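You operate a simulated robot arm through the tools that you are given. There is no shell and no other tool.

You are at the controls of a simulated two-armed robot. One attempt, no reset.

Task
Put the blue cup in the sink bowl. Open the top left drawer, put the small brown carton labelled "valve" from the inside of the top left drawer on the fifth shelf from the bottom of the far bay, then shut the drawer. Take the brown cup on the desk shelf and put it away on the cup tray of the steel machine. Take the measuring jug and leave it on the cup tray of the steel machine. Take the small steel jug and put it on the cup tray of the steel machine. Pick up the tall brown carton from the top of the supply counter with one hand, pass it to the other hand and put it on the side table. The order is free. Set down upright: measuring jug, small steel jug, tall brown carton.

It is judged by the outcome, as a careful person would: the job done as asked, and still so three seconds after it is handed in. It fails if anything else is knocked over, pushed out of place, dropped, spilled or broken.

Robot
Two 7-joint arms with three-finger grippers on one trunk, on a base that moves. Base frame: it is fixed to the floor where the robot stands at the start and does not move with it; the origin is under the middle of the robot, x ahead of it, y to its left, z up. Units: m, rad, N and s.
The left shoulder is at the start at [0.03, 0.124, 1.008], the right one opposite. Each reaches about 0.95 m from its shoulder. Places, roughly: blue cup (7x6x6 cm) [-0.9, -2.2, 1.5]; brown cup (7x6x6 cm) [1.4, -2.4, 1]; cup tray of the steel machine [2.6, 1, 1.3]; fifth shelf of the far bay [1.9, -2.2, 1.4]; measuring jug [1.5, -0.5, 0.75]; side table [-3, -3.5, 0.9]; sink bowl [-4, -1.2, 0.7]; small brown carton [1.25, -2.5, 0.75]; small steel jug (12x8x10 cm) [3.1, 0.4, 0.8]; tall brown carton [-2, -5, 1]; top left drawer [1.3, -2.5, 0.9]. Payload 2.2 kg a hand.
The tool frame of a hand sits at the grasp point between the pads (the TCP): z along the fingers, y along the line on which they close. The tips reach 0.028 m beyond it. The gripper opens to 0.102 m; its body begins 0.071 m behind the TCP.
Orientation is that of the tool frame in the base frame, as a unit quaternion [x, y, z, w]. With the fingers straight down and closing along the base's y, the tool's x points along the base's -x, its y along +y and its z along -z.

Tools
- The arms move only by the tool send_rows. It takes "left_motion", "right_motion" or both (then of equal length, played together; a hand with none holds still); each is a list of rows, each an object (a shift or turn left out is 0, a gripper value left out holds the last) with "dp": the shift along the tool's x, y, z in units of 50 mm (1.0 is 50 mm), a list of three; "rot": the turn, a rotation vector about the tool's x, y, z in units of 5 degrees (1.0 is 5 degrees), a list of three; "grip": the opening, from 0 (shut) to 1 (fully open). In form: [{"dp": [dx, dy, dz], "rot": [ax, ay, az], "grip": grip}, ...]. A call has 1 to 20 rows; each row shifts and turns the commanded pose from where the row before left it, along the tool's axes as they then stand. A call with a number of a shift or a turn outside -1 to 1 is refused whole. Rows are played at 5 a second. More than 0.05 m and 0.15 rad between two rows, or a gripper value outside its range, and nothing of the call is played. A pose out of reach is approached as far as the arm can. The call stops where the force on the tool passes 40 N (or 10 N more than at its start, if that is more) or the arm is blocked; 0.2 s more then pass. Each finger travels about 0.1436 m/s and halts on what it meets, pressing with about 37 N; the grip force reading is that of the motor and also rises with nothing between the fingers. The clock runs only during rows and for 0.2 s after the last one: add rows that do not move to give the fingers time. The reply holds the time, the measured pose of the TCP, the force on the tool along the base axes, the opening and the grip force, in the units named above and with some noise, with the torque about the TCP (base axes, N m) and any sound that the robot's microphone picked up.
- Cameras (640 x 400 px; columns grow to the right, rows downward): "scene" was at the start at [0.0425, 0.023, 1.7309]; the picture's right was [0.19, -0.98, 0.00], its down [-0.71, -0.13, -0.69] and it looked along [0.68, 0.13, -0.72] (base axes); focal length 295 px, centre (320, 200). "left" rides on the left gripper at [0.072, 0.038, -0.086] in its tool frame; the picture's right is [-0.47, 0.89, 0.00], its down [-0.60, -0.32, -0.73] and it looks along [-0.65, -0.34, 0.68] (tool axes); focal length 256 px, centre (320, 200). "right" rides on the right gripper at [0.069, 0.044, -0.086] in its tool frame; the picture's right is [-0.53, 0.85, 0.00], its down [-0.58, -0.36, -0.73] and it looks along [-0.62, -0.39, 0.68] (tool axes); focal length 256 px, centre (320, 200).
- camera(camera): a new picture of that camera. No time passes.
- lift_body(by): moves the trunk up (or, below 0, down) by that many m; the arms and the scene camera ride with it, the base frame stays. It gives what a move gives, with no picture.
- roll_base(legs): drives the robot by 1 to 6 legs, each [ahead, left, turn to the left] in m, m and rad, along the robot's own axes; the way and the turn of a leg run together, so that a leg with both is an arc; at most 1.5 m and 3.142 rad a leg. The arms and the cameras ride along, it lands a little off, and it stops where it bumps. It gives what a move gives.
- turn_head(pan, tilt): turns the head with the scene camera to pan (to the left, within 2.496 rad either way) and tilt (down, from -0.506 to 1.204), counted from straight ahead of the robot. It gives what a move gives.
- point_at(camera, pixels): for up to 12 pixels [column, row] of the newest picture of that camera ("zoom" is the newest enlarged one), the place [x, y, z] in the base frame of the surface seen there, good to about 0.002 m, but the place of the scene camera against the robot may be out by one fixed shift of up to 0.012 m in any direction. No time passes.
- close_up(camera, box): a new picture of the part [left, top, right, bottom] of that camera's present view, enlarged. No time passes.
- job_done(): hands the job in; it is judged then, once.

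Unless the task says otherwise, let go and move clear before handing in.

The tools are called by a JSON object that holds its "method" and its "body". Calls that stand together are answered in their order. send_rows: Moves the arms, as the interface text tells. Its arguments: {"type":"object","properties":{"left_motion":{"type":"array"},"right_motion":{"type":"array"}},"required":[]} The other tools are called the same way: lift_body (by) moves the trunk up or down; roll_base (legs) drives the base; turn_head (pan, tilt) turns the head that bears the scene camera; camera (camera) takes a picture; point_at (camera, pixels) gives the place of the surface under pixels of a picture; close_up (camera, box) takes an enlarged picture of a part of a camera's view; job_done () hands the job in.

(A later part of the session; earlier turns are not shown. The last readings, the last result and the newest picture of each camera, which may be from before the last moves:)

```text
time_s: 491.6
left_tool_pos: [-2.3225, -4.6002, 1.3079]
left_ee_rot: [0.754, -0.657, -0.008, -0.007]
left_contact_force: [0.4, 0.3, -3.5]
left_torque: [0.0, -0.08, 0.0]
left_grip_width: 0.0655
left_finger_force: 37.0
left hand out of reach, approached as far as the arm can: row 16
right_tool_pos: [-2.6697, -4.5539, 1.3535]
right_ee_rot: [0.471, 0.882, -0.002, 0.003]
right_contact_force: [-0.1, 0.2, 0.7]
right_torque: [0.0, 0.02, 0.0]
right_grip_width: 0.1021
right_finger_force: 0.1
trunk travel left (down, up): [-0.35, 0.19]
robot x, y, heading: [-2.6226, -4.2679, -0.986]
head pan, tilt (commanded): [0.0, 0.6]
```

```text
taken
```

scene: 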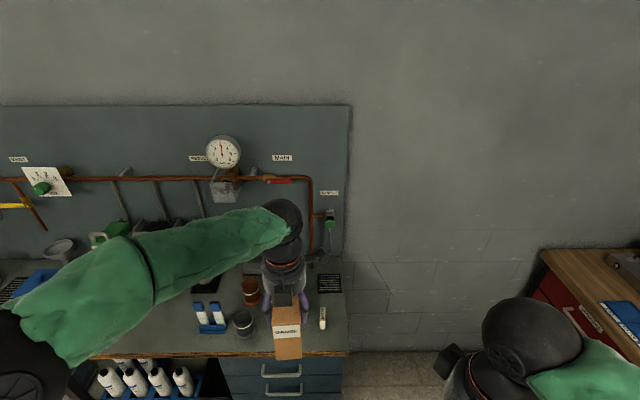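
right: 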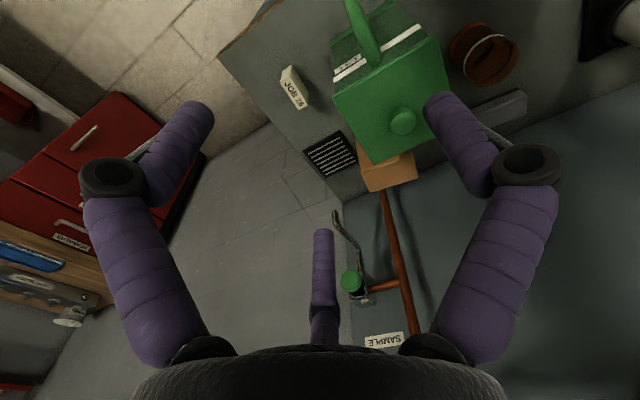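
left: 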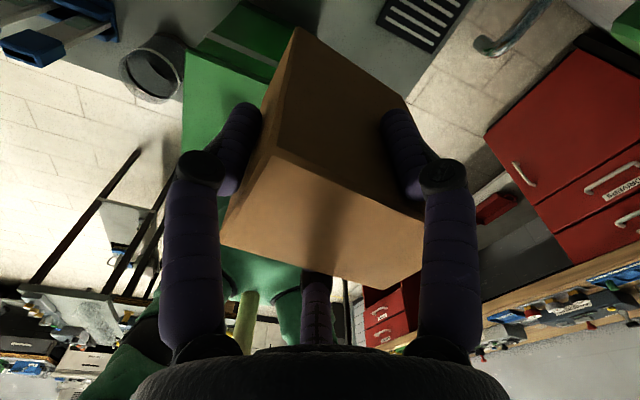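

The carton's labelled end now faces me. I extend the left hand ahead 0.2 m and slightly right so the right hand gets a comfortable reach.

{"method": "send_rows", "body": {"left_motion": [{"dp": [0.843, -0.094, 0]}, {"dp": [0.843, -0.094, 0]}, {"dp": [0.843, -0.094, 0]}, {"dp": [0.843, -0.094, 0]}, {"dp": [0.843, -0.094, 0]}]}}

{"method": "camera", "body": {"camera": "scene"}}

{"method": "close_up", "body": {"camera": "scene", "box": [220, 170, 420, 330]}}

```text
time_s: 492.8
left_tool_pos: [-2.3571, -4.7641, 1.2553]
left_ee_rot: [0.741, -0.671, -0.009, -0.005]
left_contact_force: [-1.1, -0.6, -1.7]
left_torque: [-0.02, -0.03, 0.0]
left_grip_width: 0.0656
left_finger_force: 37.2
left hand out of reach, approached as far as the arm can: row 1, 2, 3, 4, 5
right_tool_pos: [-2.6692, -4.5519, 1.3535]
right_ee_rot: [0.471, 0.882, -0.003, 0.003]
right_contact_force: [0.2, -1.1, -0.2]
right_torque: [0.01, -0.05, -0.02]
right_grip_width: 0.1022
right_finger_force: 0.0
trunk travel left (down, up): [-0.35, 0.19]
robot x, y, heading: [-2.6232, -4.2689, -0.981]
head pan, tilt (commanded): [0.0, 0.6]
```

```text
taken
```

scene: 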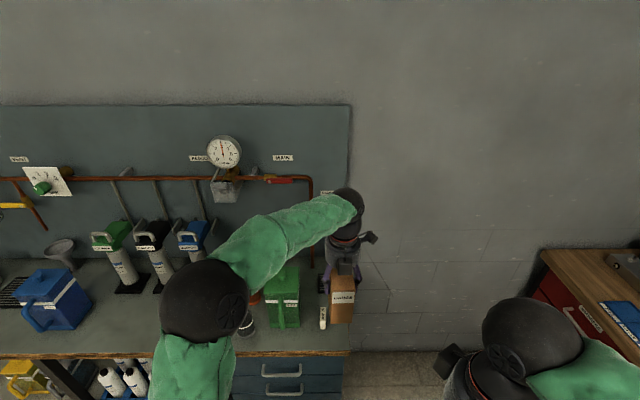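

```text
2.50 times, centred on (320, 250) of scene
```

zoom: 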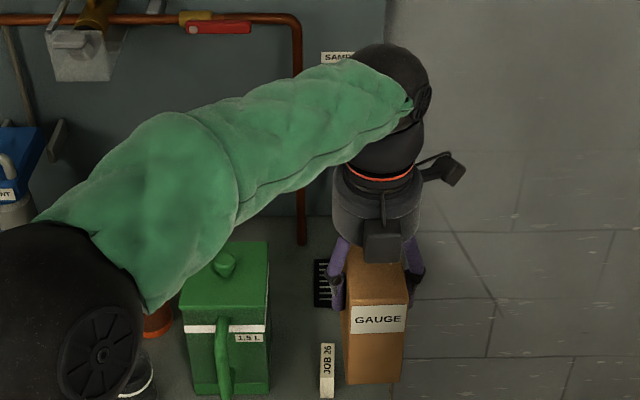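

The carton ("GAUGE" label toward me) is at 0.55 m ahead. I prepare the right hand: pitch it ~52° and bring it behind the carton's free end as a pre-grasp, a hand's breadth away.

{"method": "send_rows", "body": {"right_motion": [{"dp": [-0.37, 0.23, 0.13], "rot": [0, -1, 0], "grip": 0.88}, {"dp": [-0.36, 0.23, 0.16], "rot": [0, -1, 0]}, {"dp": [-0.345, 0.23, 0.19], "rot": [0, -1, 0]}, {"dp": [-0.33, 0.23, 0.22], "rot": [0, -1, 0]}, {"dp": [-0.305, 0.23, 0.25], "rot": [0, -1, 0]}, {"dp": [-0.28, 0.23, 0.275], "rot": [0, -1, 0]}, {"dp": [-0.255, 0.23, 0.3], "rot": [0, -1, 0]}, {"dp": [-0.23, 0.23, 0.32], "rot": [0, -1, 0]}]}}

{"method": "camera", "body": {"camera": "scene"}}

```text
time_s: 494.6
left_tool_pos: [-2.3571, -4.7627, 1.2561]
left_ee_rot: [0.742, -0.671, -0.008, -0.004]
left_contact_force: [-0.4, 0.7, -2.2]
left_torque: [-0.02, 0.02, -0.02]
left_grip_width: 0.0654
left_finger_force: 37.1
right_tool_pos: [-2.5089, -4.6251, 1.3023]
right_ee_rot: [0.441, 0.828, -0.164, 0.305]
right_contact_force: [0.1, -0.2, -0.7]
right_torque: [-0.01, 0.0, -0.02]
right_grip_width: 0.0896
right_finger_force: 0.0
trunk travel left (down, up): [-0.35, 0.19]
robot x, y, heading: [-2.6224, -4.2634, -0.984]
head pan, tilt (commanded): [0.0, 0.6]
```

```text
taken
```

scene: 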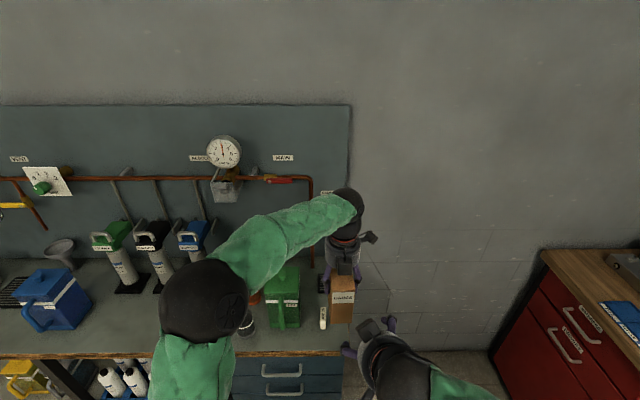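

No reach limits so far. Finish the pitch to ~52° at the pre-grasp point and look with the right camera.

{"method": "send_rows", "body": {"right_motion": [{"dp": [-0.174, 0.247, 0.359], "rot": [0, -0.8, 0]}, {"dp": [-0.149, 0.247, 0.37], "rot": [0, -0.8, 0]}, {"dp": [-0.122, 0.247, 0.38], "rot": [0, -0.8, 0]}]}}

{"method": "camera", "body": {"camera": "right"}}

{"method": "close_up", "body": {"camera": "scene", "box": [260, 180, 460, 380]}}

```text
time_s: 495.4
left_tool_pos: [-2.3576, -4.7633, 1.2565]
left_ee_rot: [0.741, -0.672, -0.008, -0.004]
left_contact_force: [0.1, -0.5, -2.7]
left_torque: [-0.01, 0.0, 0.02]
left_grip_width: 0.0657
left_finger_force: 37.1
right_tool_pos: [-2.4452, -4.6489, 1.2806]
right_ee_rot: [0.422, 0.791, -0.209, 0.39]
right_contact_force: [0.4, 0.7, -0.6]
right_torque: [-0.02, -0.02, -0.03]
right_grip_width: 0.0895
right_finger_force: 0.1
trunk travel left (down, up): [-0.35, 0.19]
robot x, y, heading: [-2.623, -4.2675, -0.981]
head pan, tilt (commanded): [0.0, 0.6]
```

```text
taken
```

right: 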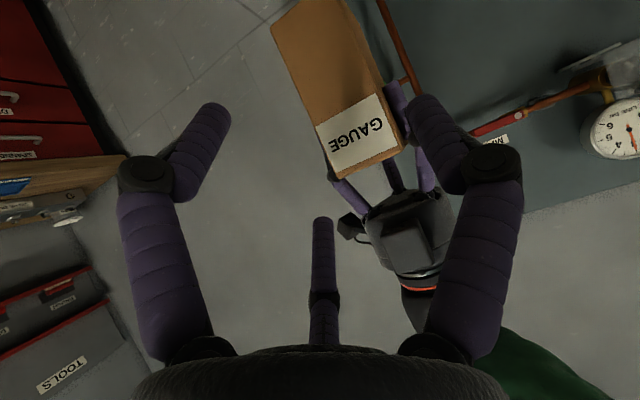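

```text
2.00 times, centred on (360, 280) of scene
```

zoom: 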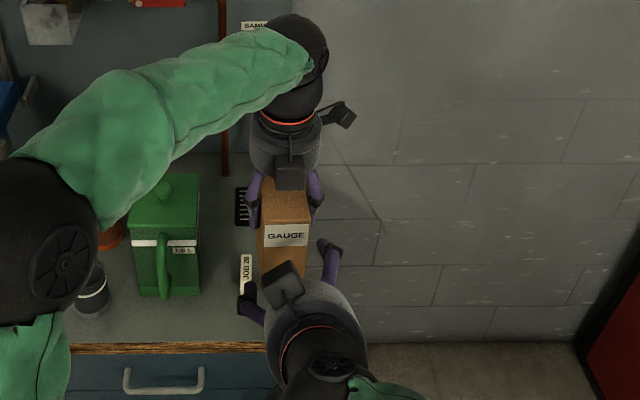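

The hand camera shows the carton's labelled end and the left fingers at its top. I measure the end face precisely.

{"method": "close_up", "body": {"camera": "right", "box": [250, 0, 450, 220]}}

{"method": "point_at", "body": {"camera": "right", "pixels": [[276, 30], [345, 5], [300, 90], [320, 130], [335, 172], [372, 55], [388, 95], [404, 145], [345, 80], [365, 140], [398, 95], [350, 190]]}}

```text
1.82 times, centred on (350, 110) of right
```

zoom: 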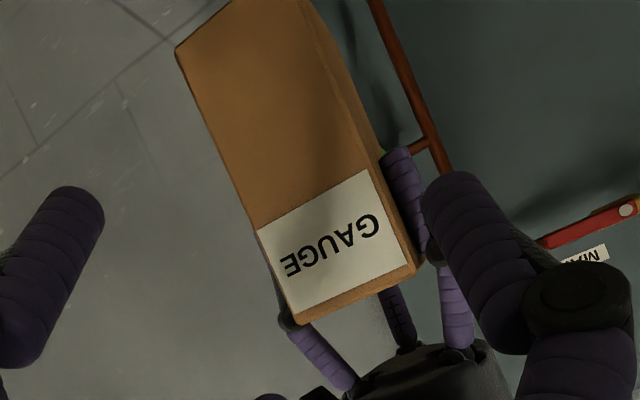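

```text
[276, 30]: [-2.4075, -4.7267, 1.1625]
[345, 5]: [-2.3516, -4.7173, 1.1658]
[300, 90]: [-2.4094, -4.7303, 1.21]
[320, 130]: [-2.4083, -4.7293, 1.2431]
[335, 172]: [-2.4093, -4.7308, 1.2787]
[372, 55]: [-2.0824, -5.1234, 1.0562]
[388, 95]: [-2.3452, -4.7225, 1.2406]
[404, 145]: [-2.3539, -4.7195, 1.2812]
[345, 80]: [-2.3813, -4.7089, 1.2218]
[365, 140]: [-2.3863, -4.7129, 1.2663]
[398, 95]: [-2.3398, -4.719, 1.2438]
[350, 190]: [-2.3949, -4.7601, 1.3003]
```

The carton's end face lies exactly on the right tool's axis, 12 cm ahead, and the left fingers are 4 cm beyond it. I advance 8 cm first and check clearance.

{"method": "send_rows", "body": {"right_motion": [{"dp": [0.05, 0, 0.55]}, {"dp": [0, 0, 0.55]}, {"dp": [0, 0, 0.5]}]}}

{"method": "camera", "body": {"camera": "right"}}

{"method": "close_up", "body": {"camera": "scene", "box": [260, 180, 460, 380]}}

```text
time_s: 496.2
left_tool_pos: [-2.3569, -4.7638, 1.256]
left_ee_rot: [0.741, -0.671, -0.008, -0.005]
left_contact_force: [0.8, -0.1, -1.7]
left_torque: [-0.03, -0.03, 0.02]
left_grip_width: 0.0657
left_finger_force: 37.0
right_tool_pos: [-2.4142, -4.6989, 1.2295]
right_ee_rot: [0.422, 0.792, -0.209, 0.389]
right_contact_force: [-0.2, -0.1, 0.0]
right_torque: [-0.01, -0.02, 0.04]
right_grip_width: 0.0897
right_finger_force: 0.1
trunk travel left (down, up): [-0.35, 0.19]
robot x, y, heading: [-2.627, -4.2669, -0.982]
head pan, tilt (commanded): [0.0, 0.6]
```

```text
taken
```

right: 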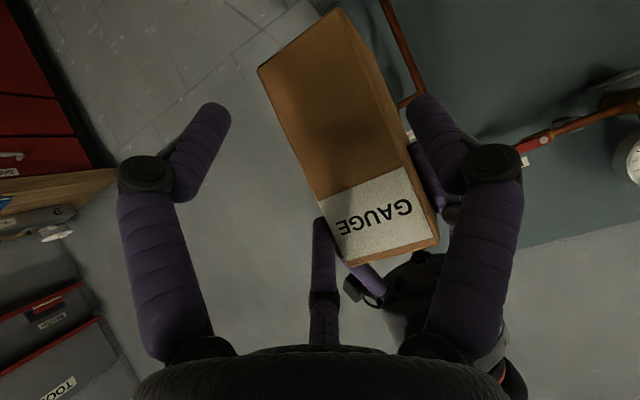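

```text
2.00 times, centred on (360, 280) of scene
```

zoom: 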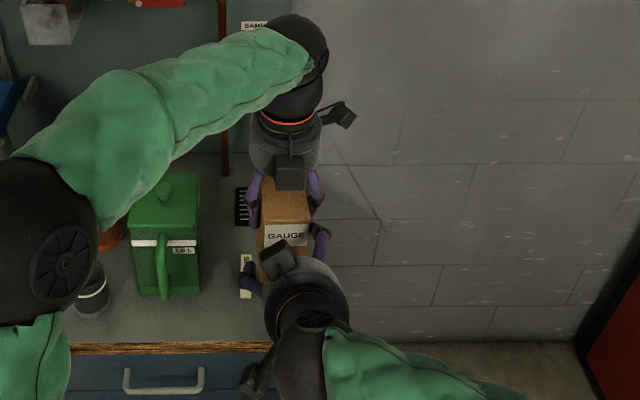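

Clearances look sufficient on both sides. Advance the last 4 cm slowly, watching for contact.

{"method": "send_rows", "body": {"right_motion": [{"dp": [0, 0, 0.3]}, {"dp": [0, 0, 0.25]}, {"dp": [0, 0, 0.22]}]}}

{"method": "camera", "body": {"camera": "right"}}

{"method": "close_up", "body": {"camera": "scene", "box": [260, 180, 460, 380]}}

```text
time_s: 497.0
left_tool_pos: [-2.3532, -4.7631, 1.2504]
left_ee_rot: [0.742, -0.67, -0.008, -0.009]
left_contact_force: [3.8, -0.9, -5.8]
left_torque: [-0.06, -0.16, 0.07]
left_grip_width: 0.0655
left_finger_force: 37.1
right_tool_pos: [-2.398, -4.7269, 1.2149]
right_ee_rot: [0.425, 0.786, -0.213, 0.395]
right_contact_force: [-4.0, 1.4, 3.3]
right_torque: [-0.11, -0.13, -0.11]
right_grip_width: 0.0974
right_finger_force: 2.8
trunk travel left (down, up): [-0.35, 0.19]
robot x, y, heading: [-2.6255, -4.2692, -0.985]
head pan, tilt (commanded): [0.0, 0.6]
stopped in row 3 (left hand): the force on the tool passed its limit at 53 N (the readings are from after the stop); the commanded pose is now the measured one
```

```text
taken
```

right: 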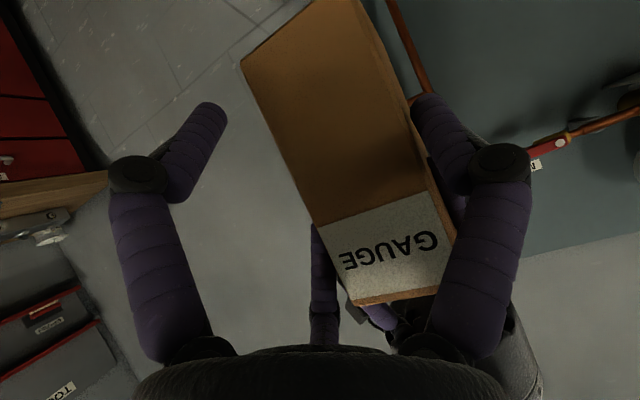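

```text
2.00 times, centred on (360, 280) of scene
```

zoom: 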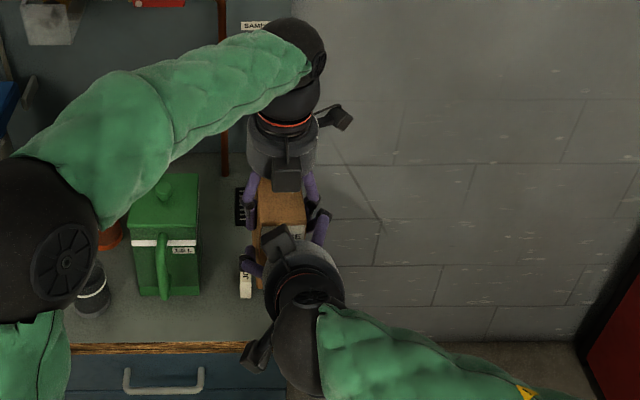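

The knuckle of a right finger met a left finger; both grips hold. I back off 6 mm to relieve it and close the right hand on the carton there.

{"method": "send_rows", "body": {"right_motion": [{"dp": [0, 0, -0.12]}, {"grip": 0.8}, {"grip": 0.7}, {"grip": 0.6}, {"grip": 0.5}, {"grip": 0.4}, {"grip": 0.3}, {"grip": 0.3}]}}

{"method": "camera", "body": {"camera": "right"}}

{"method": "close_up", "body": {"camera": "scene", "box": [260, 180, 460, 380]}}

```text
time_s: 498.8
left_tool_pos: [-2.3536, -4.7642, 1.2529]
left_ee_rot: [0.741, -0.671, -0.006, -0.007]
left_contact_force: [14.1, -22.2, -13.3]
left_torque: [-1.03, 0.22, 1.01]
left_grip_width: 0.0652
left_finger_force: 36.8
right_tool_pos: [-2.401, -4.7219, 1.2198]
right_ee_rot: [0.424, 0.787, -0.212, 0.395]
right_contact_force: [-14.2, 22.2, 11.5]
right_torque: [-0.2, -1.25, -0.52]
right_grip_width: 0.0886
right_finger_force: 37.2
trunk travel left (down, up): [-0.35, 0.19]
robot x, y, heading: [-2.6232, -4.2627, -0.983]
head pan, tilt (commanded): [0.0, 0.6]
```

```text
taken
```

right: 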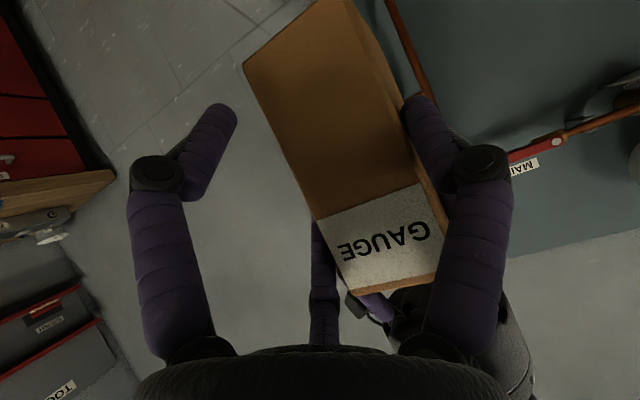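

```text
2.00 times, centred on (360, 280) of scene
```

zoom: 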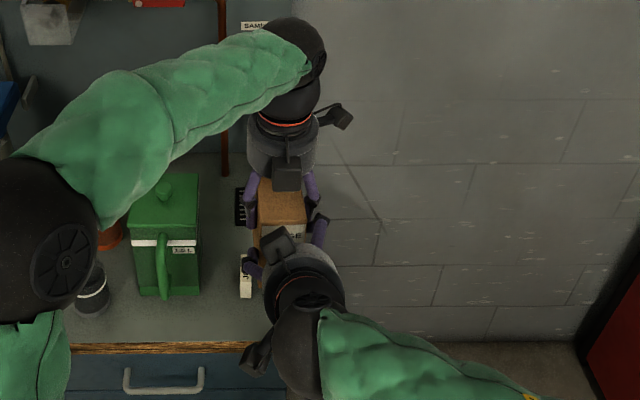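

The right grip stalled at 0.089 — the thumb touches but the other fingers don't; the carton is ~6–7 mm off the grip's centre. I reopen, and re-measure before correcting.

{"method": "send_rows", "body": {"right_motion": [{"grip": 0.95}, {"grip": 0.95}, {"dp": [0, 0, -0.2]}]}}

{"method": "camera", "body": {"camera": "right"}}

{"method": "close_up", "body": {"camera": "right", "box": [220, 40, 480, 320]}}

```text
time_s: 499.6
left_tool_pos: [-2.3536, -4.7621, 1.2523]
left_ee_rot: [0.742, -0.671, -0.007, -0.009]
left_contact_force: [1.3, -2.1, -2.6]
left_torque: [0.0, -0.02, 0.11]
left_grip_width: 0.0655
left_finger_force: 36.8
right_tool_pos: [-2.4051, -4.716, 1.2257]
right_ee_rot: [0.425, 0.787, -0.213, 0.394]
right_contact_force: [-0.6, 1.2, -0.8]
right_torque: [-0.03, -0.01, -0.03]
right_grip_width: 0.098
right_finger_force: 0.2
trunk travel left (down, up): [-0.35, 0.19]
robot x, y, heading: [-2.6237, -4.266, -0.98]
head pan, tilt (commanded): [0.0, 0.6]
```

```text
taken
```

right: 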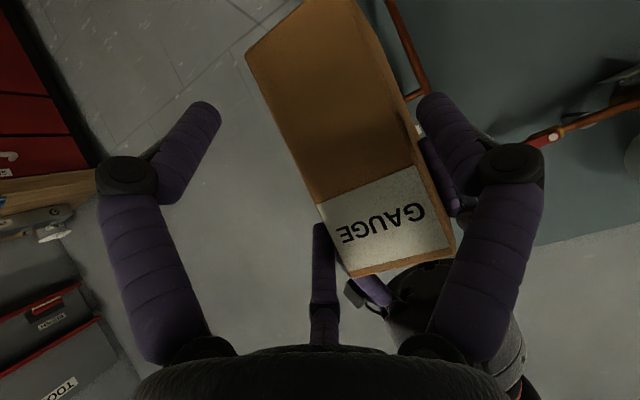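

```text
1.43 times, centred on (350, 180) of right
```

zoom: 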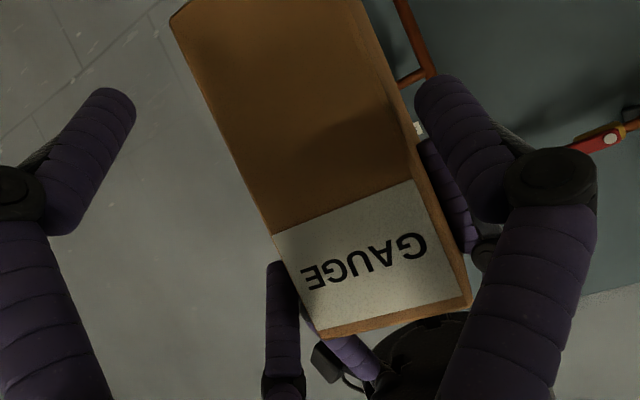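

I take accurate points on the label corners to get the end face's lateral extent.

{"method": "point_at", "body": {"camera": "zoom", "pixels": [[282, 240], [410, 188], [450, 290], [322, 325], [365, 260], [200, 60], [340, 20], [260, 180], [395, 140], [425, 160], [460, 280], [440, 210]]}}

```text
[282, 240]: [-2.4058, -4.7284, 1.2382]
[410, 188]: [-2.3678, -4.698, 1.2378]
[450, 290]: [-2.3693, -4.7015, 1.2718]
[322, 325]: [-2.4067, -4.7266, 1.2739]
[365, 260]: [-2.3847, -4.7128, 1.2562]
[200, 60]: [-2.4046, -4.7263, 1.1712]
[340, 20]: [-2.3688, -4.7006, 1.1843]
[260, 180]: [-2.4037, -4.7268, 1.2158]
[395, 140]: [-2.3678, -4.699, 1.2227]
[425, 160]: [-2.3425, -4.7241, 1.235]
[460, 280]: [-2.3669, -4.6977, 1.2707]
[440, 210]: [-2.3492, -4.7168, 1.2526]
```

End face centre is (-2.3865,-4.713), turned 3.9° from my hand. I correct yaw, shift left ~9 mm and lower slightly, staying just at the face, then close in steps.

{"method": "send_rows", "body": {"right_motion": [{"dp": [0.144, 0.088, 0.1], "rot": [-0.31, 0, -0.24], "grip": 0.9}, {"dp": [0.144, 0.088, 0.15], "rot": [-0.31, 0, -0.24]}, {"dp": [0, 0, 0.12]}]}}

{"method": "camera", "body": {"camera": "right"}}

```text
time_s: 500.2
left_tool_pos: [-2.348, -4.763, 1.2483]
left_ee_rot: [0.743, -0.669, -0.006, -0.012]
left_contact_force: [5.0, -4.0, -7.0]
left_torque: [0.0, -0.27, 0.15]
left_grip_width: 0.0656
left_finger_force: 36.7
right_tool_pos: [-2.3991, -4.7185, 1.215]
right_ee_rot: [0.403, 0.795, -0.204, 0.404]
right_contact_force: [-5.5, 4.0, 5.2]
right_torque: [-0.35, -0.19, -0.23]
right_grip_width: 0.0989
right_finger_force: 4.0
trunk travel left (down, up): [-0.35, 0.19]
robot x, y, heading: [-2.6246, -4.2655, -0.981]
head pan, tilt (commanded): [0.0, 0.6]
stopped in row 3 (left hand): the force on the tool passed its limit at 53 N (the readings are from after the stop); the commanded pose is now the measured one
```

```text
taken
```

right: 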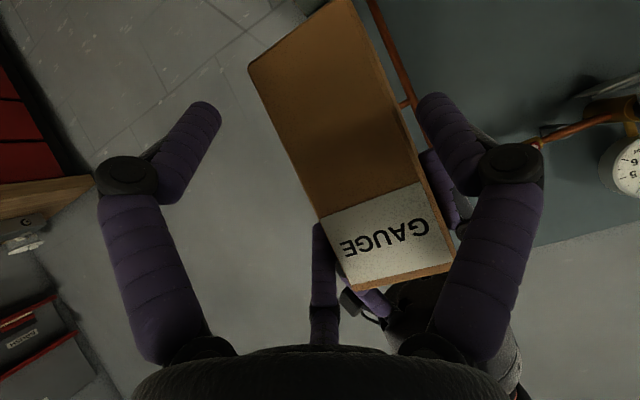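

The finger geometry blocks this pass in the air. I'll release the right hand's approach, and instead set the carton on the side table first, where I can hold it from the top with a better finger layout and pass it properly. Retreat the right hand.

{"method": "send_rows", "body": {"right_motion": [{"dp": [0, 0, -0.2], "grip": 1.0}, {"dp": [0, 0, -0.5]}, {"dp": [0, 0, -0.8]}, {"dp": [0, 0, -0.8]}, {"dp": [0, -0.5, -0.5]}, {"dp": [0, -0.5, 0], "rot": [0, 1, 0]}, {"dp": [0, -0.5, 0], "rot": [0, 1, 0]}, {"dp": [0, -0.5, 0], "rot": [0, 1, 0]}, {"rot": [0, 1, 0]}, {"rot": [0, 1, 0]}, {"rot": [0, 1, 0]}, {"rot": [0, 1, 0]}, {"rot": [0, 1, 0]}, {"rot": [0, 1, 0]}, {"rot": [0, 1, 0]}]}}

{"method": "camera", "body": {"camera": "scene"}}

```text
time_s: 503.4
left_tool_pos: [-2.3488, -4.7632, 1.2479]
left_ee_rot: [0.743, -0.669, -0.005, -0.011]
left_contact_force: [0.4, 0.5, -2.4]
left_torque: [-0.02, 0.0, 0.01]
left_grip_width: 0.0656
left_finger_force: 37.3
right_tool_pos: [-2.5478, -4.6855, 1.2964]
right_ee_rot: [0.45, 0.892, -0.014, 0.029]
right_contact_force: [0.4, 0.6, 1.3]
right_torque: [0.05, 0.03, 0.03]
right_grip_width: 0.1017
right_finger_force: 0.0
trunk travel left (down, up): [-0.35, 0.19]
robot x, y, heading: [-2.6242, -4.2658, -0.99]
head pan, tilt (commanded): [0.0, 0.6]
```

```text
taken
```

scene: 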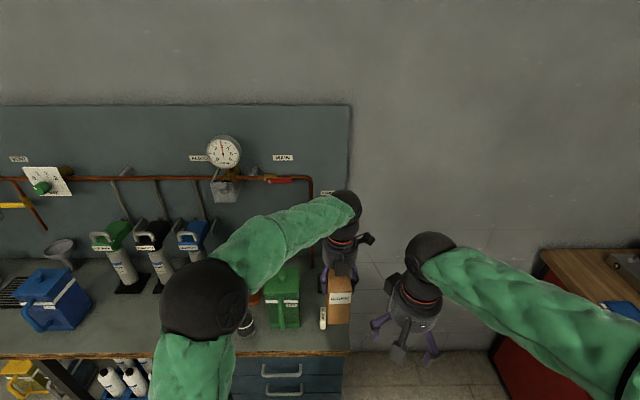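

Right hand is back in its tuck. Now yaw the left hand back and retract the carton toward me.

{"method": "send_rows", "body": {"left_motion": [{"dp": [0, 0, -0.3], "rot": [0, 0, -1]}, {"dp": [0, 0, -0.3], "rot": [0, 0, -1]}, {"dp": [0, 0, -0.2], "rot": [0, 0, -1]}, {"rot": [0, 0, -1]}, {"rot": [0, 0, -1]}, {"rot": [0, 0, -1]}, {"rot": [0, 0, -1]}, {"rot": [0, 0, -1]}, {"rot": [0, 0, -1]}, {"rot": [0, 0, -1]}, {"rot": [0, 0, -1]}, {"rot": [0, 0, -1]}, {"rot": [0, 0, -1]}, {"rot": [0, 0, -1]}, {"rot": [0, 0, -1]}]}}

{"method": "camera", "body": {"camera": "scene"}}

```text
time_s: 506.6
left_tool_pos: [-2.3496, -4.7646, 1.2882]
left_ee_rot: [0.997, -0.078, 0.003, -0.013]
left_contact_force: [0.7, 0.2, -2.2]
left_torque: [0.0, -0.01, -0.01]
left_grip_width: 0.0657
left_finger_force: 36.8
right_tool_pos: [-2.5482, -4.6853, 1.296]
right_ee_rot: [0.45, 0.892, -0.015, 0.03]
right_contact_force: [-1.0, -0.3, -0.2]
right_torque: [0.02, -0.02, 0.02]
right_grip_width: 0.102
right_finger_force: 0.0
trunk travel left (down, up): [-0.35, 0.19]
robot x, y, heading: [-2.6274, -4.2672, -0.98]
head pan, tilt (commanded): [0.0, 0.6]
```

```text
taken
```

scene: 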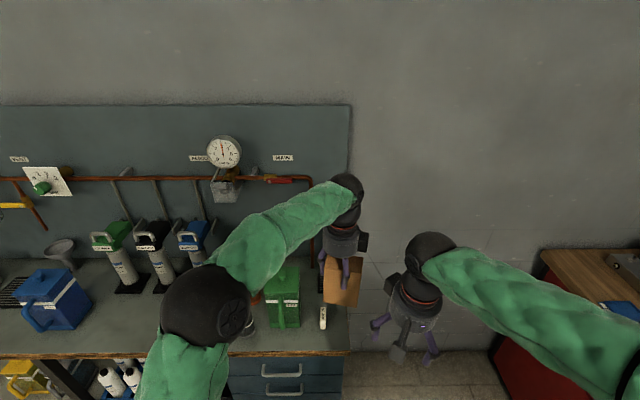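

Retract the left hand with the carton close to me, then move toward the side table's left side: strafe right, turn left, strafe left.

{"method": "send_rows", "body": {"left_motion": [{"dp": [-0.11, -0.82, 0]}, {"dp": [-0.11, -0.82, 0]}, {"dp": [-0.11, -0.82, 0]}, {"dp": [-0.11, -0.82, 0]}, {"dp": [-0.11, -0.82, 0]}]}}

{"method": "roll_base", "body": {"legs": [[0, -0.38, 0], [0, 0, 1.68], [-0.1, 0, 0]]}}

{"method": "turn_head", "body": {"pan": 0.6, "tilt": 0.7}}

{"method": "camera", "body": {"camera": "scene"}}

```text
time_s: 507.8
left_tool_pos: [-2.3455, -4.5552, 1.2949]
left_ee_rot: [0.997, -0.079, 0.003, -0.012]
left_contact_force: [0.9, 0.5, -2.4]
left_torque: [-0.05, -0.01, -0.01]
left_grip_width: 0.0655
left_finger_force: 37.5
right_tool_pos: [-2.5469, -4.684, 1.2979]
right_ee_rot: [0.451, 0.892, -0.015, 0.03]
right_contact_force: [-0.7, 0.6, 0.1]
right_torque: [-0.03, -0.02, -0.01]
right_grip_width: 0.102
right_finger_force: 0.0
trunk travel left (down, up): [-0.35, 0.19]
robot x, y, heading: [-2.6259, -4.2666, -0.983]
head pan, tilt (commanded): [0.0, 0.6]
```

```text
time_s: 515.0
left_tool_pos: [-2.7516, -4.2364, 1.2955]
left_ee_rot: [0.736, 0.676, -0.006, -0.01]
left_contact_force: [-0.9, -0.6, -2.3]
left_torque: [0.06, 0.02, 0.02]
left_grip_width: 0.0659
left_finger_force: 37.1
right_tool_pos: [-2.609, -4.4284, 1.2965]
right_ee_rot: [-0.346, 0.938, 0.011, 0.031]
right_contact_force: [0.2, 0.2, 0.4]
right_torque: [0.06, -0.05, 0.01]
right_grip_width: 0.1021
right_finger_force: 0.1
trunk travel left (down, up): [-0.35, 0.19]
robot x, y, heading: [-3.0214, -4.5367, 0.658]
head pan, tilt (commanded): [0.0, 0.6]
```

```text
time_s: 516.0
left_tool_pos: [-2.7508, -4.2362, 1.2942]
left_ee_rot: [0.736, 0.677, -0.007, -0.009]
left_contact_force: [-0.5, -1.0, -1.9]
left_torque: [0.06, -0.02, -0.01]
left_grip_width: 0.0654
left_finger_force: 37.2
right_tool_pos: [-2.6102, -4.4278, 1.2949]
right_ee_rot: [-0.346, 0.938, 0.011, 0.031]
right_contact_force: [0.3, -0.1, 0.0]
right_torque: [-0.02, -0.05, 0.01]
right_grip_width: 0.1018
right_finger_force: 0.0
trunk travel left (down, up): [-0.35, 0.19]
robot x, y, heading: [-3.0218, -4.5408, 0.659]
head pan, tilt (commanded): [0.6, 0.7]
```

```text
taken
```

scene: 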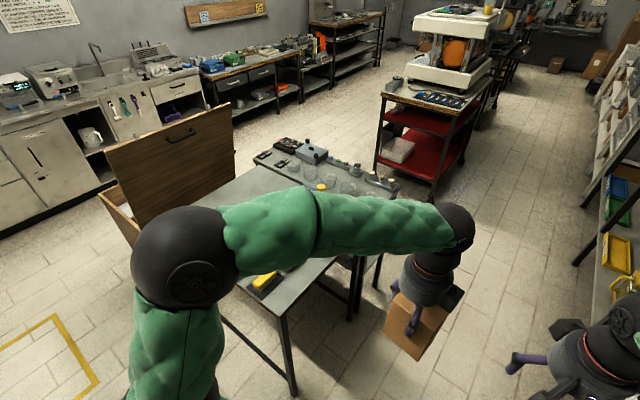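

The side table is ahead-left. I strafe left 1.0 m along its left side.

{"method": "roll_base", "body": {"legs": [[0, 1.0, 0.03]]}}

{"method": "turn_head", "body": {"pan": 0.0, "tilt": 0.75}}

{"method": "camera", "body": {"camera": "scene"}}

```text
time_s: 521.1
left_tool_pos: [-3.3725, -3.4661, 1.2942]
left_ee_rot: [0.725, 0.688, -0.007, -0.01]
left_contact_force: [0.3, 0.4, -2.1]
left_torque: [0.04, 0.03, 0.0]
left_grip_width: 0.0658
left_finger_force: 37.2
right_tool_pos: [-3.2254, -3.6532, 1.2968]
right_ee_rot: [-0.362, 0.932, 0.012, 0.031]
right_contact_force: [-0.6, -0.3, 0.1]
right_torque: [-0.02, -0.04, 0.0]
right_grip_width: 0.1021
right_finger_force: 0.0
trunk travel left (down, up): [-0.35, 0.19]
robot x, y, heading: [-3.6349, -3.7725, 0.693]
head pan, tilt (commanded): [0.6, 0.7]
```

```text
time_s: 522.1
left_tool_pos: [-3.3728, -3.467, 1.2934]
left_ee_rot: [0.726, 0.688, -0.007, -0.01]
left_contact_force: [0.0, 0.5, -2.6]
left_torque: [-0.01, 0.02, 0.02]
left_grip_width: 0.0653
left_finger_force: 37.5
right_tool_pos: [-3.2239, -3.6532, 1.2968]
right_ee_rot: [-0.363, 0.931, 0.013, 0.031]
right_contact_force: [-0.1, -0.8, 0.1]
right_torque: [0.02, -0.03, 0.01]
right_grip_width: 0.102
right_finger_force: 0.0
trunk travel left (down, up): [-0.35, 0.19]
robot x, y, heading: [-3.6308, -3.7721, 0.695]
head pan, tilt (commanded): [0.0, 0.75]
```

```text
taken
```

scene: 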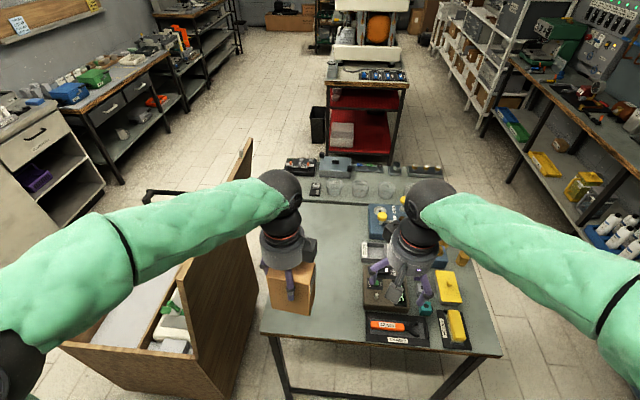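

The table's bare strip lies straight ahead (310,260), between the plywood lid on the left and the OFF box at (385,290). I measure its bounds.

{"method": "point_at", "body": {"camera": "scene", "pixels": [[265, 328], [350, 330], [330, 300], [340, 250], [320, 230], [362, 300], [362, 250], [300, 210], [250, 250], [240, 180], [225, 330], [370, 330]]}}

{"method": "close_up", "body": {"camera": "scene", "box": [220, 170, 480, 370]}}

```text
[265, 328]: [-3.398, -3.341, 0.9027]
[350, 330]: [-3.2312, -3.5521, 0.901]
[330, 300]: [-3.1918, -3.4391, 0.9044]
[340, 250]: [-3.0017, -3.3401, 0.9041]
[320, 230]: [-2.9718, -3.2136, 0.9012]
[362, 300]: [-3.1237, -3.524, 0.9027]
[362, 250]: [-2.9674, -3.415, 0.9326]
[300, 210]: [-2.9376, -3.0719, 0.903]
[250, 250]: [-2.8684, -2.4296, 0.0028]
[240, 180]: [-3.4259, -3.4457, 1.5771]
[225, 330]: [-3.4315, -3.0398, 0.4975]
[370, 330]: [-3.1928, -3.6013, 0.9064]
```

```text
2.00 times, centred on (350, 270) of scene
```

zoom: 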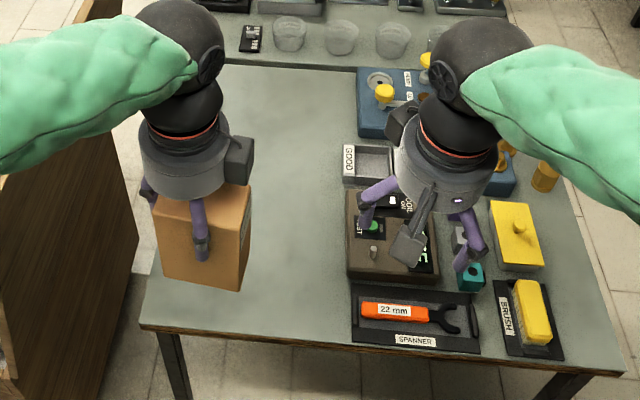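

Free area: about 0.25 m wide left of the OFF box. I rotate the carton so its long side points ahead, and move it over a spot at about (-3.20,-3.36).

{"method": "send_rows", "body": {"left_motion": [{"rot": [0, 0, 1]}, {"rot": [0, 0, 1]}, {"rot": [0, 0, 1]}, {"rot": [0, 0, 1]}, {"rot": [0, 0, 1]}, {"rot": [0, 0, 1]}, {"rot": [0, 0, 1]}, {"rot": [0, 0, 1]}, {"rot": [0, 0, 1]}, {"rot": [0, 0, 1]}, {"rot": [0, 0, 1]}, {"rot": [0, 0, 1]}, {"rot": [0, 0, 1]}, {"rot": [0, 0, 1]}, {"rot": [0, 0, 1]}]}}

{"method": "camera", "body": {"camera": "scene"}}

```text
time_s: 525.3
left_tool_pos: [-3.373, -3.4673, 1.2928]
left_ee_rot: [0.995, 0.104, -0.012, -0.002]
left_contact_force: [0.5, 0.2, -2.4]
left_torque: [0.02, -0.01, 0.0]
left_grip_width: 0.0655
left_finger_force: 36.8
right_tool_pos: [-3.2246, -3.6537, 1.2963]
right_ee_rot: [-0.362, 0.932, 0.011, 0.031]
right_contact_force: [-0.3, -0.4, 0.2]
right_torque: [0.02, 0.0, -0.01]
right_grip_width: 0.1021
right_finger_force: 0.0
trunk travel left (down, up): [-0.35, 0.19]
robot x, y, heading: [-3.6319, -3.7751, 0.694]
head pan, tilt (commanded): [0.0, 0.75]
```

```text
taken
```

scene: 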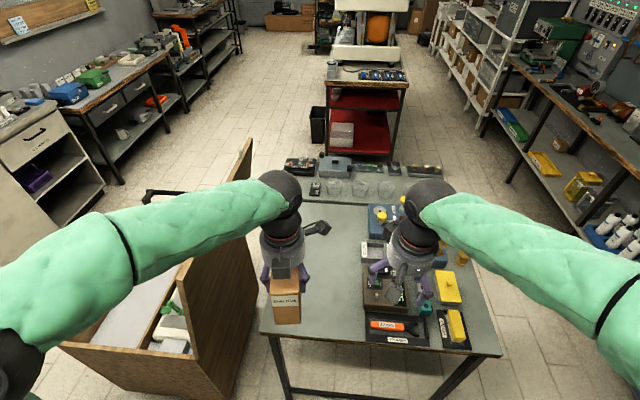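

The labelled end faces me again. I level the hand and move the carton over the spot.

{"method": "send_rows", "body": {"left_motion": [{"dp": [0.786, -0.289, 0], "rot": [-0.075, 0.27, 0]}, {"dp": [0.786, -0.289, 0]}, {"dp": [0.786, -0.289, 0]}, {"dp": [0.786, -0.289, 0]}, {"dp": [0.786, -0.289, 0]}]}}

{"method": "camera", "body": {"camera": "scene"}}

```text
time_s: 526.5
left_tool_pos: [-3.2064, -3.4296, 1.2542]
left_ee_rot: [0.993, 0.114, 0.0, -0.007]
left_contact_force: [1.0, 0.3, -1.9]
left_torque: [0.04, -0.02, -0.03]
left_grip_width: 0.0655
left_finger_force: 36.2
left hand out of reach, approached as far as the arm can: row 1, 2, 3, 4, 5
right_tool_pos: [-3.2219, -3.6527, 1.2948]
right_ee_rot: [-0.362, 0.932, 0.011, 0.03]
right_contact_force: [0.6, 0.5, 0.0]
right_torque: [0.0, 0.06, -0.02]
right_grip_width: 0.1021
right_finger_force: 0.2
trunk travel left (down, up): [-0.35, 0.19]
robot x, y, heading: [-3.6341, -3.7742, 0.695]
head pan, tilt (commanded): [0.0, 0.75]
```

```text
taken
```

scene: 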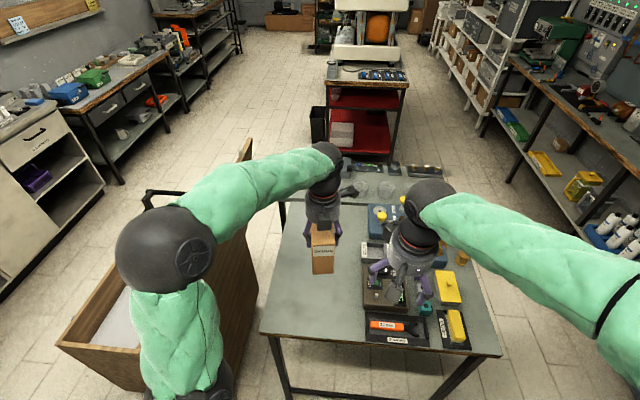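

The wrist's yaw limit kept it a bit short, at about (-3.206,-3.430); that is also over free table. I strafe 7 cm left to centre it in the free area, pull the right hand back, and lower the trunk to set the carton down.

{"method": "send_rows", "body": {"right_motion": [{"dp": [0.9, 0, 0]}, {"dp": [0.9, 0, 0]}]}}

{"method": "roll_base", "body": {"legs": [[0, 0.07, 0]]}}

{"method": "lift_body", "body": {"by": -0.22}}

{"method": "camera", "body": {"camera": "scene"}}

{"method": "close_up", "body": {"camera": "scene", "box": [200, 120, 460, 330]}}

```text
time_s: 527.1
left_tool_pos: [-3.2092, -3.4297, 1.2562]
left_ee_rot: [0.993, 0.114, 0.002, -0.007]
left_contact_force: [-0.5, 0.8, -1.1]
left_torque: [0.02, -0.07, 0.01]
left_grip_width: 0.0654
left_finger_force: 37.3
right_tool_pos: [-3.2914, -3.7167, 1.2919]
right_ee_rot: [-0.363, 0.931, 0.011, 0.031]
right_contact_force: [0.5, -0.5, 0.3]
right_torque: [-0.02, 0.0, 0.01]
right_grip_width: 0.1021
right_finger_force: 0.1
trunk travel left (down, up): [-0.35, 0.19]
robot x, y, heading: [-3.6337, -3.7722, 0.693]
head pan, tilt (commanded): [0.0, 0.75]
```

```text
time_s: 528.1
left_tool_pos: [-3.2554, -3.3727, 1.2545]
left_ee_rot: [0.993, 0.114, 0.002, -0.007]
left_contact_force: [-1.0, 0.1, -2.2]
left_torque: [-0.06, -0.03, 0.0]
left_grip_width: 0.0657
left_finger_force: 37.4
right_tool_pos: [-3.3372, -3.6617, 1.2938]
right_ee_rot: [-0.362, 0.932, 0.011, 0.031]
right_contact_force: [0.2, 0.3, 0.6]
right_torque: [-0.05, -0.03, 0.01]
right_grip_width: 0.1016
right_finger_force: 0.1
trunk travel left (down, up): [-0.35, 0.19]
robot x, y, heading: [-3.6772, -3.7211, 0.696]
head pan, tilt (commanded): [0.0, 0.75]
```

```text
time_s: 530.5
left_tool_pos: [-3.2546, -3.3736, 1.0362]
left_ee_rot: [0.994, 0.114, 0.001, -0.008]
left_contact_force: [0.4, -0.9, -2.2]
left_torque: [0.0, -0.05, 0.01]
left_grip_width: 0.0658
left_finger_force: 37.0
right_tool_pos: [-3.3362, -3.6621, 1.0728]
right_ee_rot: [-0.362, 0.932, 0.012, 0.03]
right_contact_force: [0.1, -0.3, 0.4]
right_torque: [0.03, -0.01, -0.03]
right_grip_width: 0.1021
right_finger_force: 0.1
trunk travel left (down, up): [-0.13, 0.41]
robot x, y, heading: [-3.6796, -3.7166, 0.697]
head pan, tilt (commanded): [0.0, 0.75]
```

```text
taken
```

scene: 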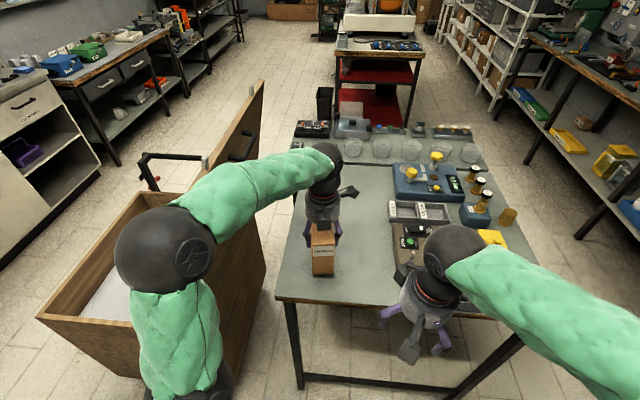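

```text
1.90 times, centred on (330, 225) of scene
```

zoom: 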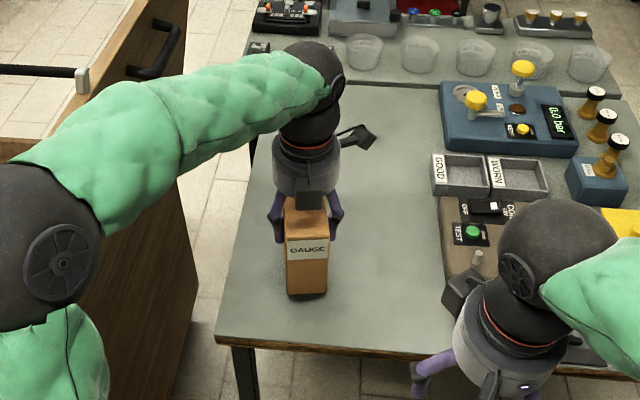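

The carton's base is 3 cm above the table. The left forearm passes near the plywood lid, so I measure the lid and forearm before going lower.

{"method": "point_at", "body": {"camera": "zoom", "pixels": [[185, 230], [150, 340], [180, 60], [160, 20], [100, 60], [60, 220], [140, 160], [230, 90], [195, 200], [20, 330], [120, 260], [310, 60]]}}

```text
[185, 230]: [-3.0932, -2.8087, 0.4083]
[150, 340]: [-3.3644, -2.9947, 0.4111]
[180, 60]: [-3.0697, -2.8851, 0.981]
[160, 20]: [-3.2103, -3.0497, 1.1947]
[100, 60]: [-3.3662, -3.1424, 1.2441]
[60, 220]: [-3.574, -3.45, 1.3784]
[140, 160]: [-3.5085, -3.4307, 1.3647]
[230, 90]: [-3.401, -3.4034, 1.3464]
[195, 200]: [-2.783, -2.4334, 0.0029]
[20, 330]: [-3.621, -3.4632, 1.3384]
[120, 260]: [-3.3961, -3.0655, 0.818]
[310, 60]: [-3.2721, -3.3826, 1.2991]
```

The lid is 10+ cm left of the forearm. Lower the trunk 2.5 cm and then make contact in fine steps.

{"method": "lift_body", "body": {"by": -0.026}}

{"method": "send_rows", "body": {"left_motion": [{"dp": [0, 0, 0.08]}, {"dp": [0, 0, 0.06]}]}}

```text
time_s: 531.2
left_tool_pos: [-3.2539, -3.3737, 1.0093]
left_ee_rot: [0.994, 0.113, 0.001, -0.007]
left_contact_force: [0.2, 0.1, -1.6]
left_torque: [0.02, 0.0, 0.02]
left_grip_width: 0.0656
left_finger_force: 37.2
right_tool_pos: [-3.3361, -3.663, 1.0468]
right_ee_rot: [-0.362, 0.932, 0.011, 0.031]
right_contact_force: [0.3, 0.0, -0.1]
right_torque: [0.0, 0.03, 0.0]
right_grip_width: 0.1019
right_finger_force: 0.0
trunk travel left (down, up): [-0.104, 0.436]
robot x, y, heading: [-3.676, -3.7178, 0.696]
head pan, tilt (commanded): [0.0, 0.75]
```

```text
time_s: 531.8
left_tool_pos: [-3.2537, -3.3743, 1.0029]
left_ee_rot: [0.993, 0.114, 0.0, -0.008]
left_contact_force: [-0.2, -0.1, 0.4]
left_torque: [-0.13, 0.07, -0.03]
left_grip_width: 0.0655
left_finger_force: 37.2
right_tool_pos: [-3.3362, -3.6617, 1.0463]
right_ee_rot: [-0.362, 0.932, 0.012, 0.03]
right_contact_force: [-0.6, -0.5, 1.7]
right_torque: [0.0, 0.0, 0.01]
right_grip_width: 0.1021
right_finger_force: 0.1
trunk travel left (down, up): [-0.104, 0.436]
robot x, y, heading: [-3.6792, -3.7233, 0.693]
head pan, tilt (commanded): [0.0, 0.75]
```

{"method": "send_rows", "body": {"left_motion": [{"dp": [0, 0, 0.05]}]}}

```text
time_s: 532.2
left_tool_pos: [-3.2547, -3.3745, 1.0031]
left_ee_rot: [0.993, 0.115, 0.004, -0.008]
left_contact_force: [-2.9, 2.3, 18.4]
left_torque: [-0.93, 0.81, -0.2]
left_grip_width: 0.0654
left_finger_force: 36.5
right_tool_pos: [-3.3383, -3.6621, 1.0474]
right_ee_rot: [-0.362, 0.932, 0.012, 0.03]
right_contact_force: [-0.8, 0.1, 0.1]
right_torque: [0.01, 0.02, -0.04]
right_grip_width: 0.1021
right_finger_force: 0.1
trunk travel left (down, up): [-0.104, 0.436]
robot x, y, heading: [-3.6779, -3.7211, 0.694]
head pan, tilt (commanded): [0.0, 0.75]
```

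The carton stands on the table. Release with the left hand and rise above it, then measure for the re-grip.

{"method": "send_rows", "body": {"left_motion": [{"dp": [0, 0, -0.05], "grip": 0.7}, {"grip": 0.8}, {"grip": 0.9}, {"grip": 1.0}, {"grip": 1.0}, {"dp": [0, 0, -0.4]}, {"dp": [0, 0, -0.6]}, {"dp": [0, 0, -0.5]}]}}

{"method": "camera", "body": {"camera": "left"}}

{"method": "camera", "body": {"camera": "scene"}}

```text
time_s: 534.0
left_tool_pos: [-3.2625, -3.3812, 1.0617]
left_ee_rot: [0.993, 0.114, 0.001, -0.008]
left_contact_force: [-0.2, 0.0, 0.1]
left_torque: [-0.02, 0.02, 0.0]
left_grip_width: 0.1017
left_finger_force: 0.1
left hand out of reach, approached as far as the arm can: row 7, 8
right_tool_pos: [-3.3363, -3.6616, 1.0482]
right_ee_rot: [-0.362, 0.932, 0.011, 0.031]
right_contact_force: [0.0, 0.6, -0.2]
right_torque: [0.02, 0.0, 0.01]
right_grip_width: 0.1018
right_finger_force: 0.1
trunk travel left (down, up): [-0.104, 0.436]
robot x, y, heading: [-3.6791, -3.7182, 0.695]
head pan, tilt (commanded): [0.0, 0.75]
```

```text
taken
```

left: 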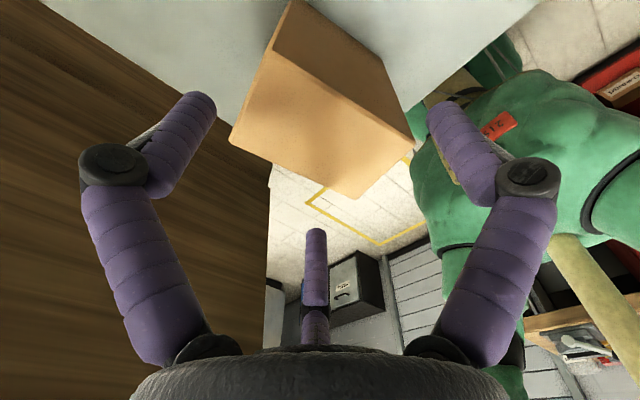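

```text
taken
```

scene: 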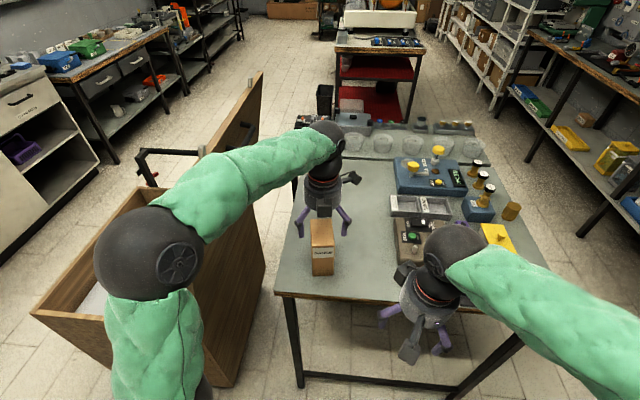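

The carton stands upright on the side table. I measure its top face with the left camera for the re-grip.

{"method": "close_up", "body": {"camera": "left", "box": [210, 0, 430, 210]}}

{"method": "point_at", "body": {"camera": "left", "pixels": [[270, 52], [236, 132], [348, 192], [408, 140], [320, 120], [290, 70], [380, 110], [300, 20], [360, 60], [240, 60], [420, 60]]}}

```text
1.90 times, centred on (320, 105) of left
```

zoom: 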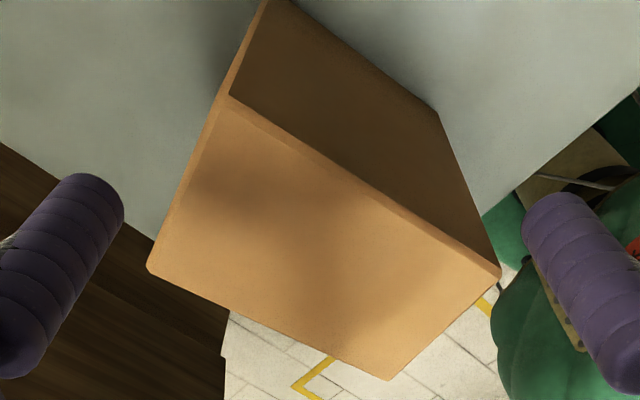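

```text
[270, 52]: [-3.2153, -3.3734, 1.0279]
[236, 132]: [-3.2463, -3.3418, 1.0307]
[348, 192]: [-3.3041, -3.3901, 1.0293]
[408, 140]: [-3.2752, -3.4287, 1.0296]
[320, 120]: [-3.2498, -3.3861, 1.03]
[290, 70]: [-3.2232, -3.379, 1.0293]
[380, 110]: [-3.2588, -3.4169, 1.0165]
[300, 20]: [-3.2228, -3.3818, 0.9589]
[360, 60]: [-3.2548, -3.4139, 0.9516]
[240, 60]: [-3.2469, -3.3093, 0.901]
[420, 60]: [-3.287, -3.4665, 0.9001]
```

Carton top centre: (-3.260,-3.3835), z 1.030, long axis at 41°. I turn the left hand 28° so one finger faces the right side and two the left side, then re-grip the top 3 cm.

{"method": "send_rows", "body": {"left_motion": [{"dp": [0, 0, -0.06], "rot": [0, 0, -0.94]}, {"dp": [0, 0, -0.06], "rot": [0, 0, -0.94]}, {"dp": [0, 0, -0.06], "rot": [0, 0, -0.94]}, {"dp": [0, 0, -0.06], "rot": [0, 0, -0.94]}, {"dp": [0, 0, -0.06], "rot": [0, 0, -0.94]}, {"dp": [0, 0, -0.06], "rot": [0, 0, -0.94]}]}}

{"method": "camera", "body": {"camera": "left"}}

```text
time_s: 535.4
left_tool_pos: [-3.2615, -3.3829, 1.0802]
left_ee_rot: [0.936, 0.351, 0.002, -0.007]
left_contact_force: [-0.7, 0.3, -0.6]
left_torque: [0.01, 0.0, 0.0]
left_grip_width: 0.1022
left_finger_force: 0.1
right_tool_pos: [-3.3374, -3.6628, 1.0461]
right_ee_rot: [-0.362, 0.931, 0.013, 0.031]
right_contact_force: [0.2, -0.2, 0.2]
right_torque: [-0.01, -0.03, -0.03]
right_grip_width: 0.102
right_finger_force: 0.1
trunk travel left (down, up): [-0.104, 0.436]
robot x, y, heading: [-3.676, -3.7175, 0.696]
head pan, tilt (commanded): [0.0, 0.75]
```

```text
taken
```

left: 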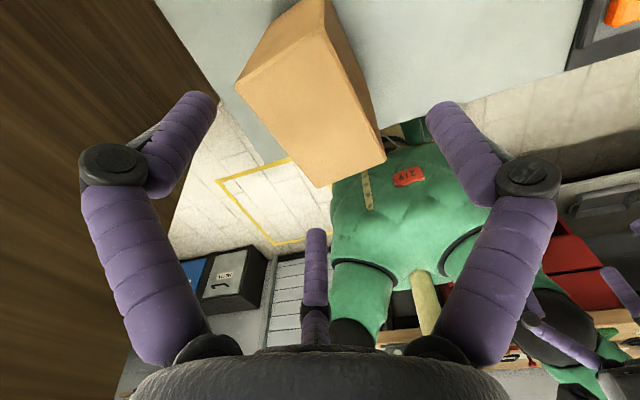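

Aligned. Shift 9 mm and descend to the top 3 cm, then close.

{"method": "send_rows", "body": {"left_motion": [{"dp": [0.01, -0.18, 0.2]}, {"dp": [0, 0, 0.45]}, {"dp": [0, 0, 0.42]}]}}

{"method": "camera", "body": {"camera": "left"}}

```text
time_s: 536.2
left_tool_pos: [-3.2671, -3.3755, 1.025]
left_ee_rot: [0.936, 0.353, 0.002, -0.008]
left_contact_force: [-0.6, 1.2, 0.3]
left_torque: [-0.03, -0.01, 0.0]
left_grip_width: 0.1019
left_finger_force: 0.1
right_tool_pos: [-3.3366, -3.6624, 1.0465]
right_ee_rot: [-0.362, 0.932, 0.012, 0.031]
right_contact_force: [-0.7, 0.6, 0.0]
right_torque: [0.0, 0.01, -0.01]
right_grip_width: 0.1019
right_finger_force: 0.1
trunk travel left (down, up): [-0.104, 0.436]
robot x, y, heading: [-3.6776, -3.7197, 0.695]
head pan, tilt (commanded): [0.0, 0.75]
```

```text
taken
```

left: 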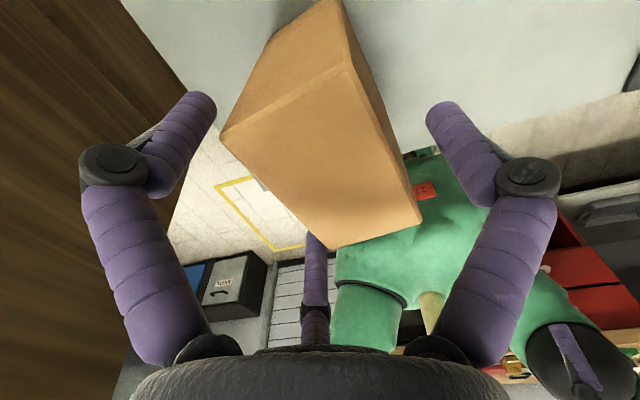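

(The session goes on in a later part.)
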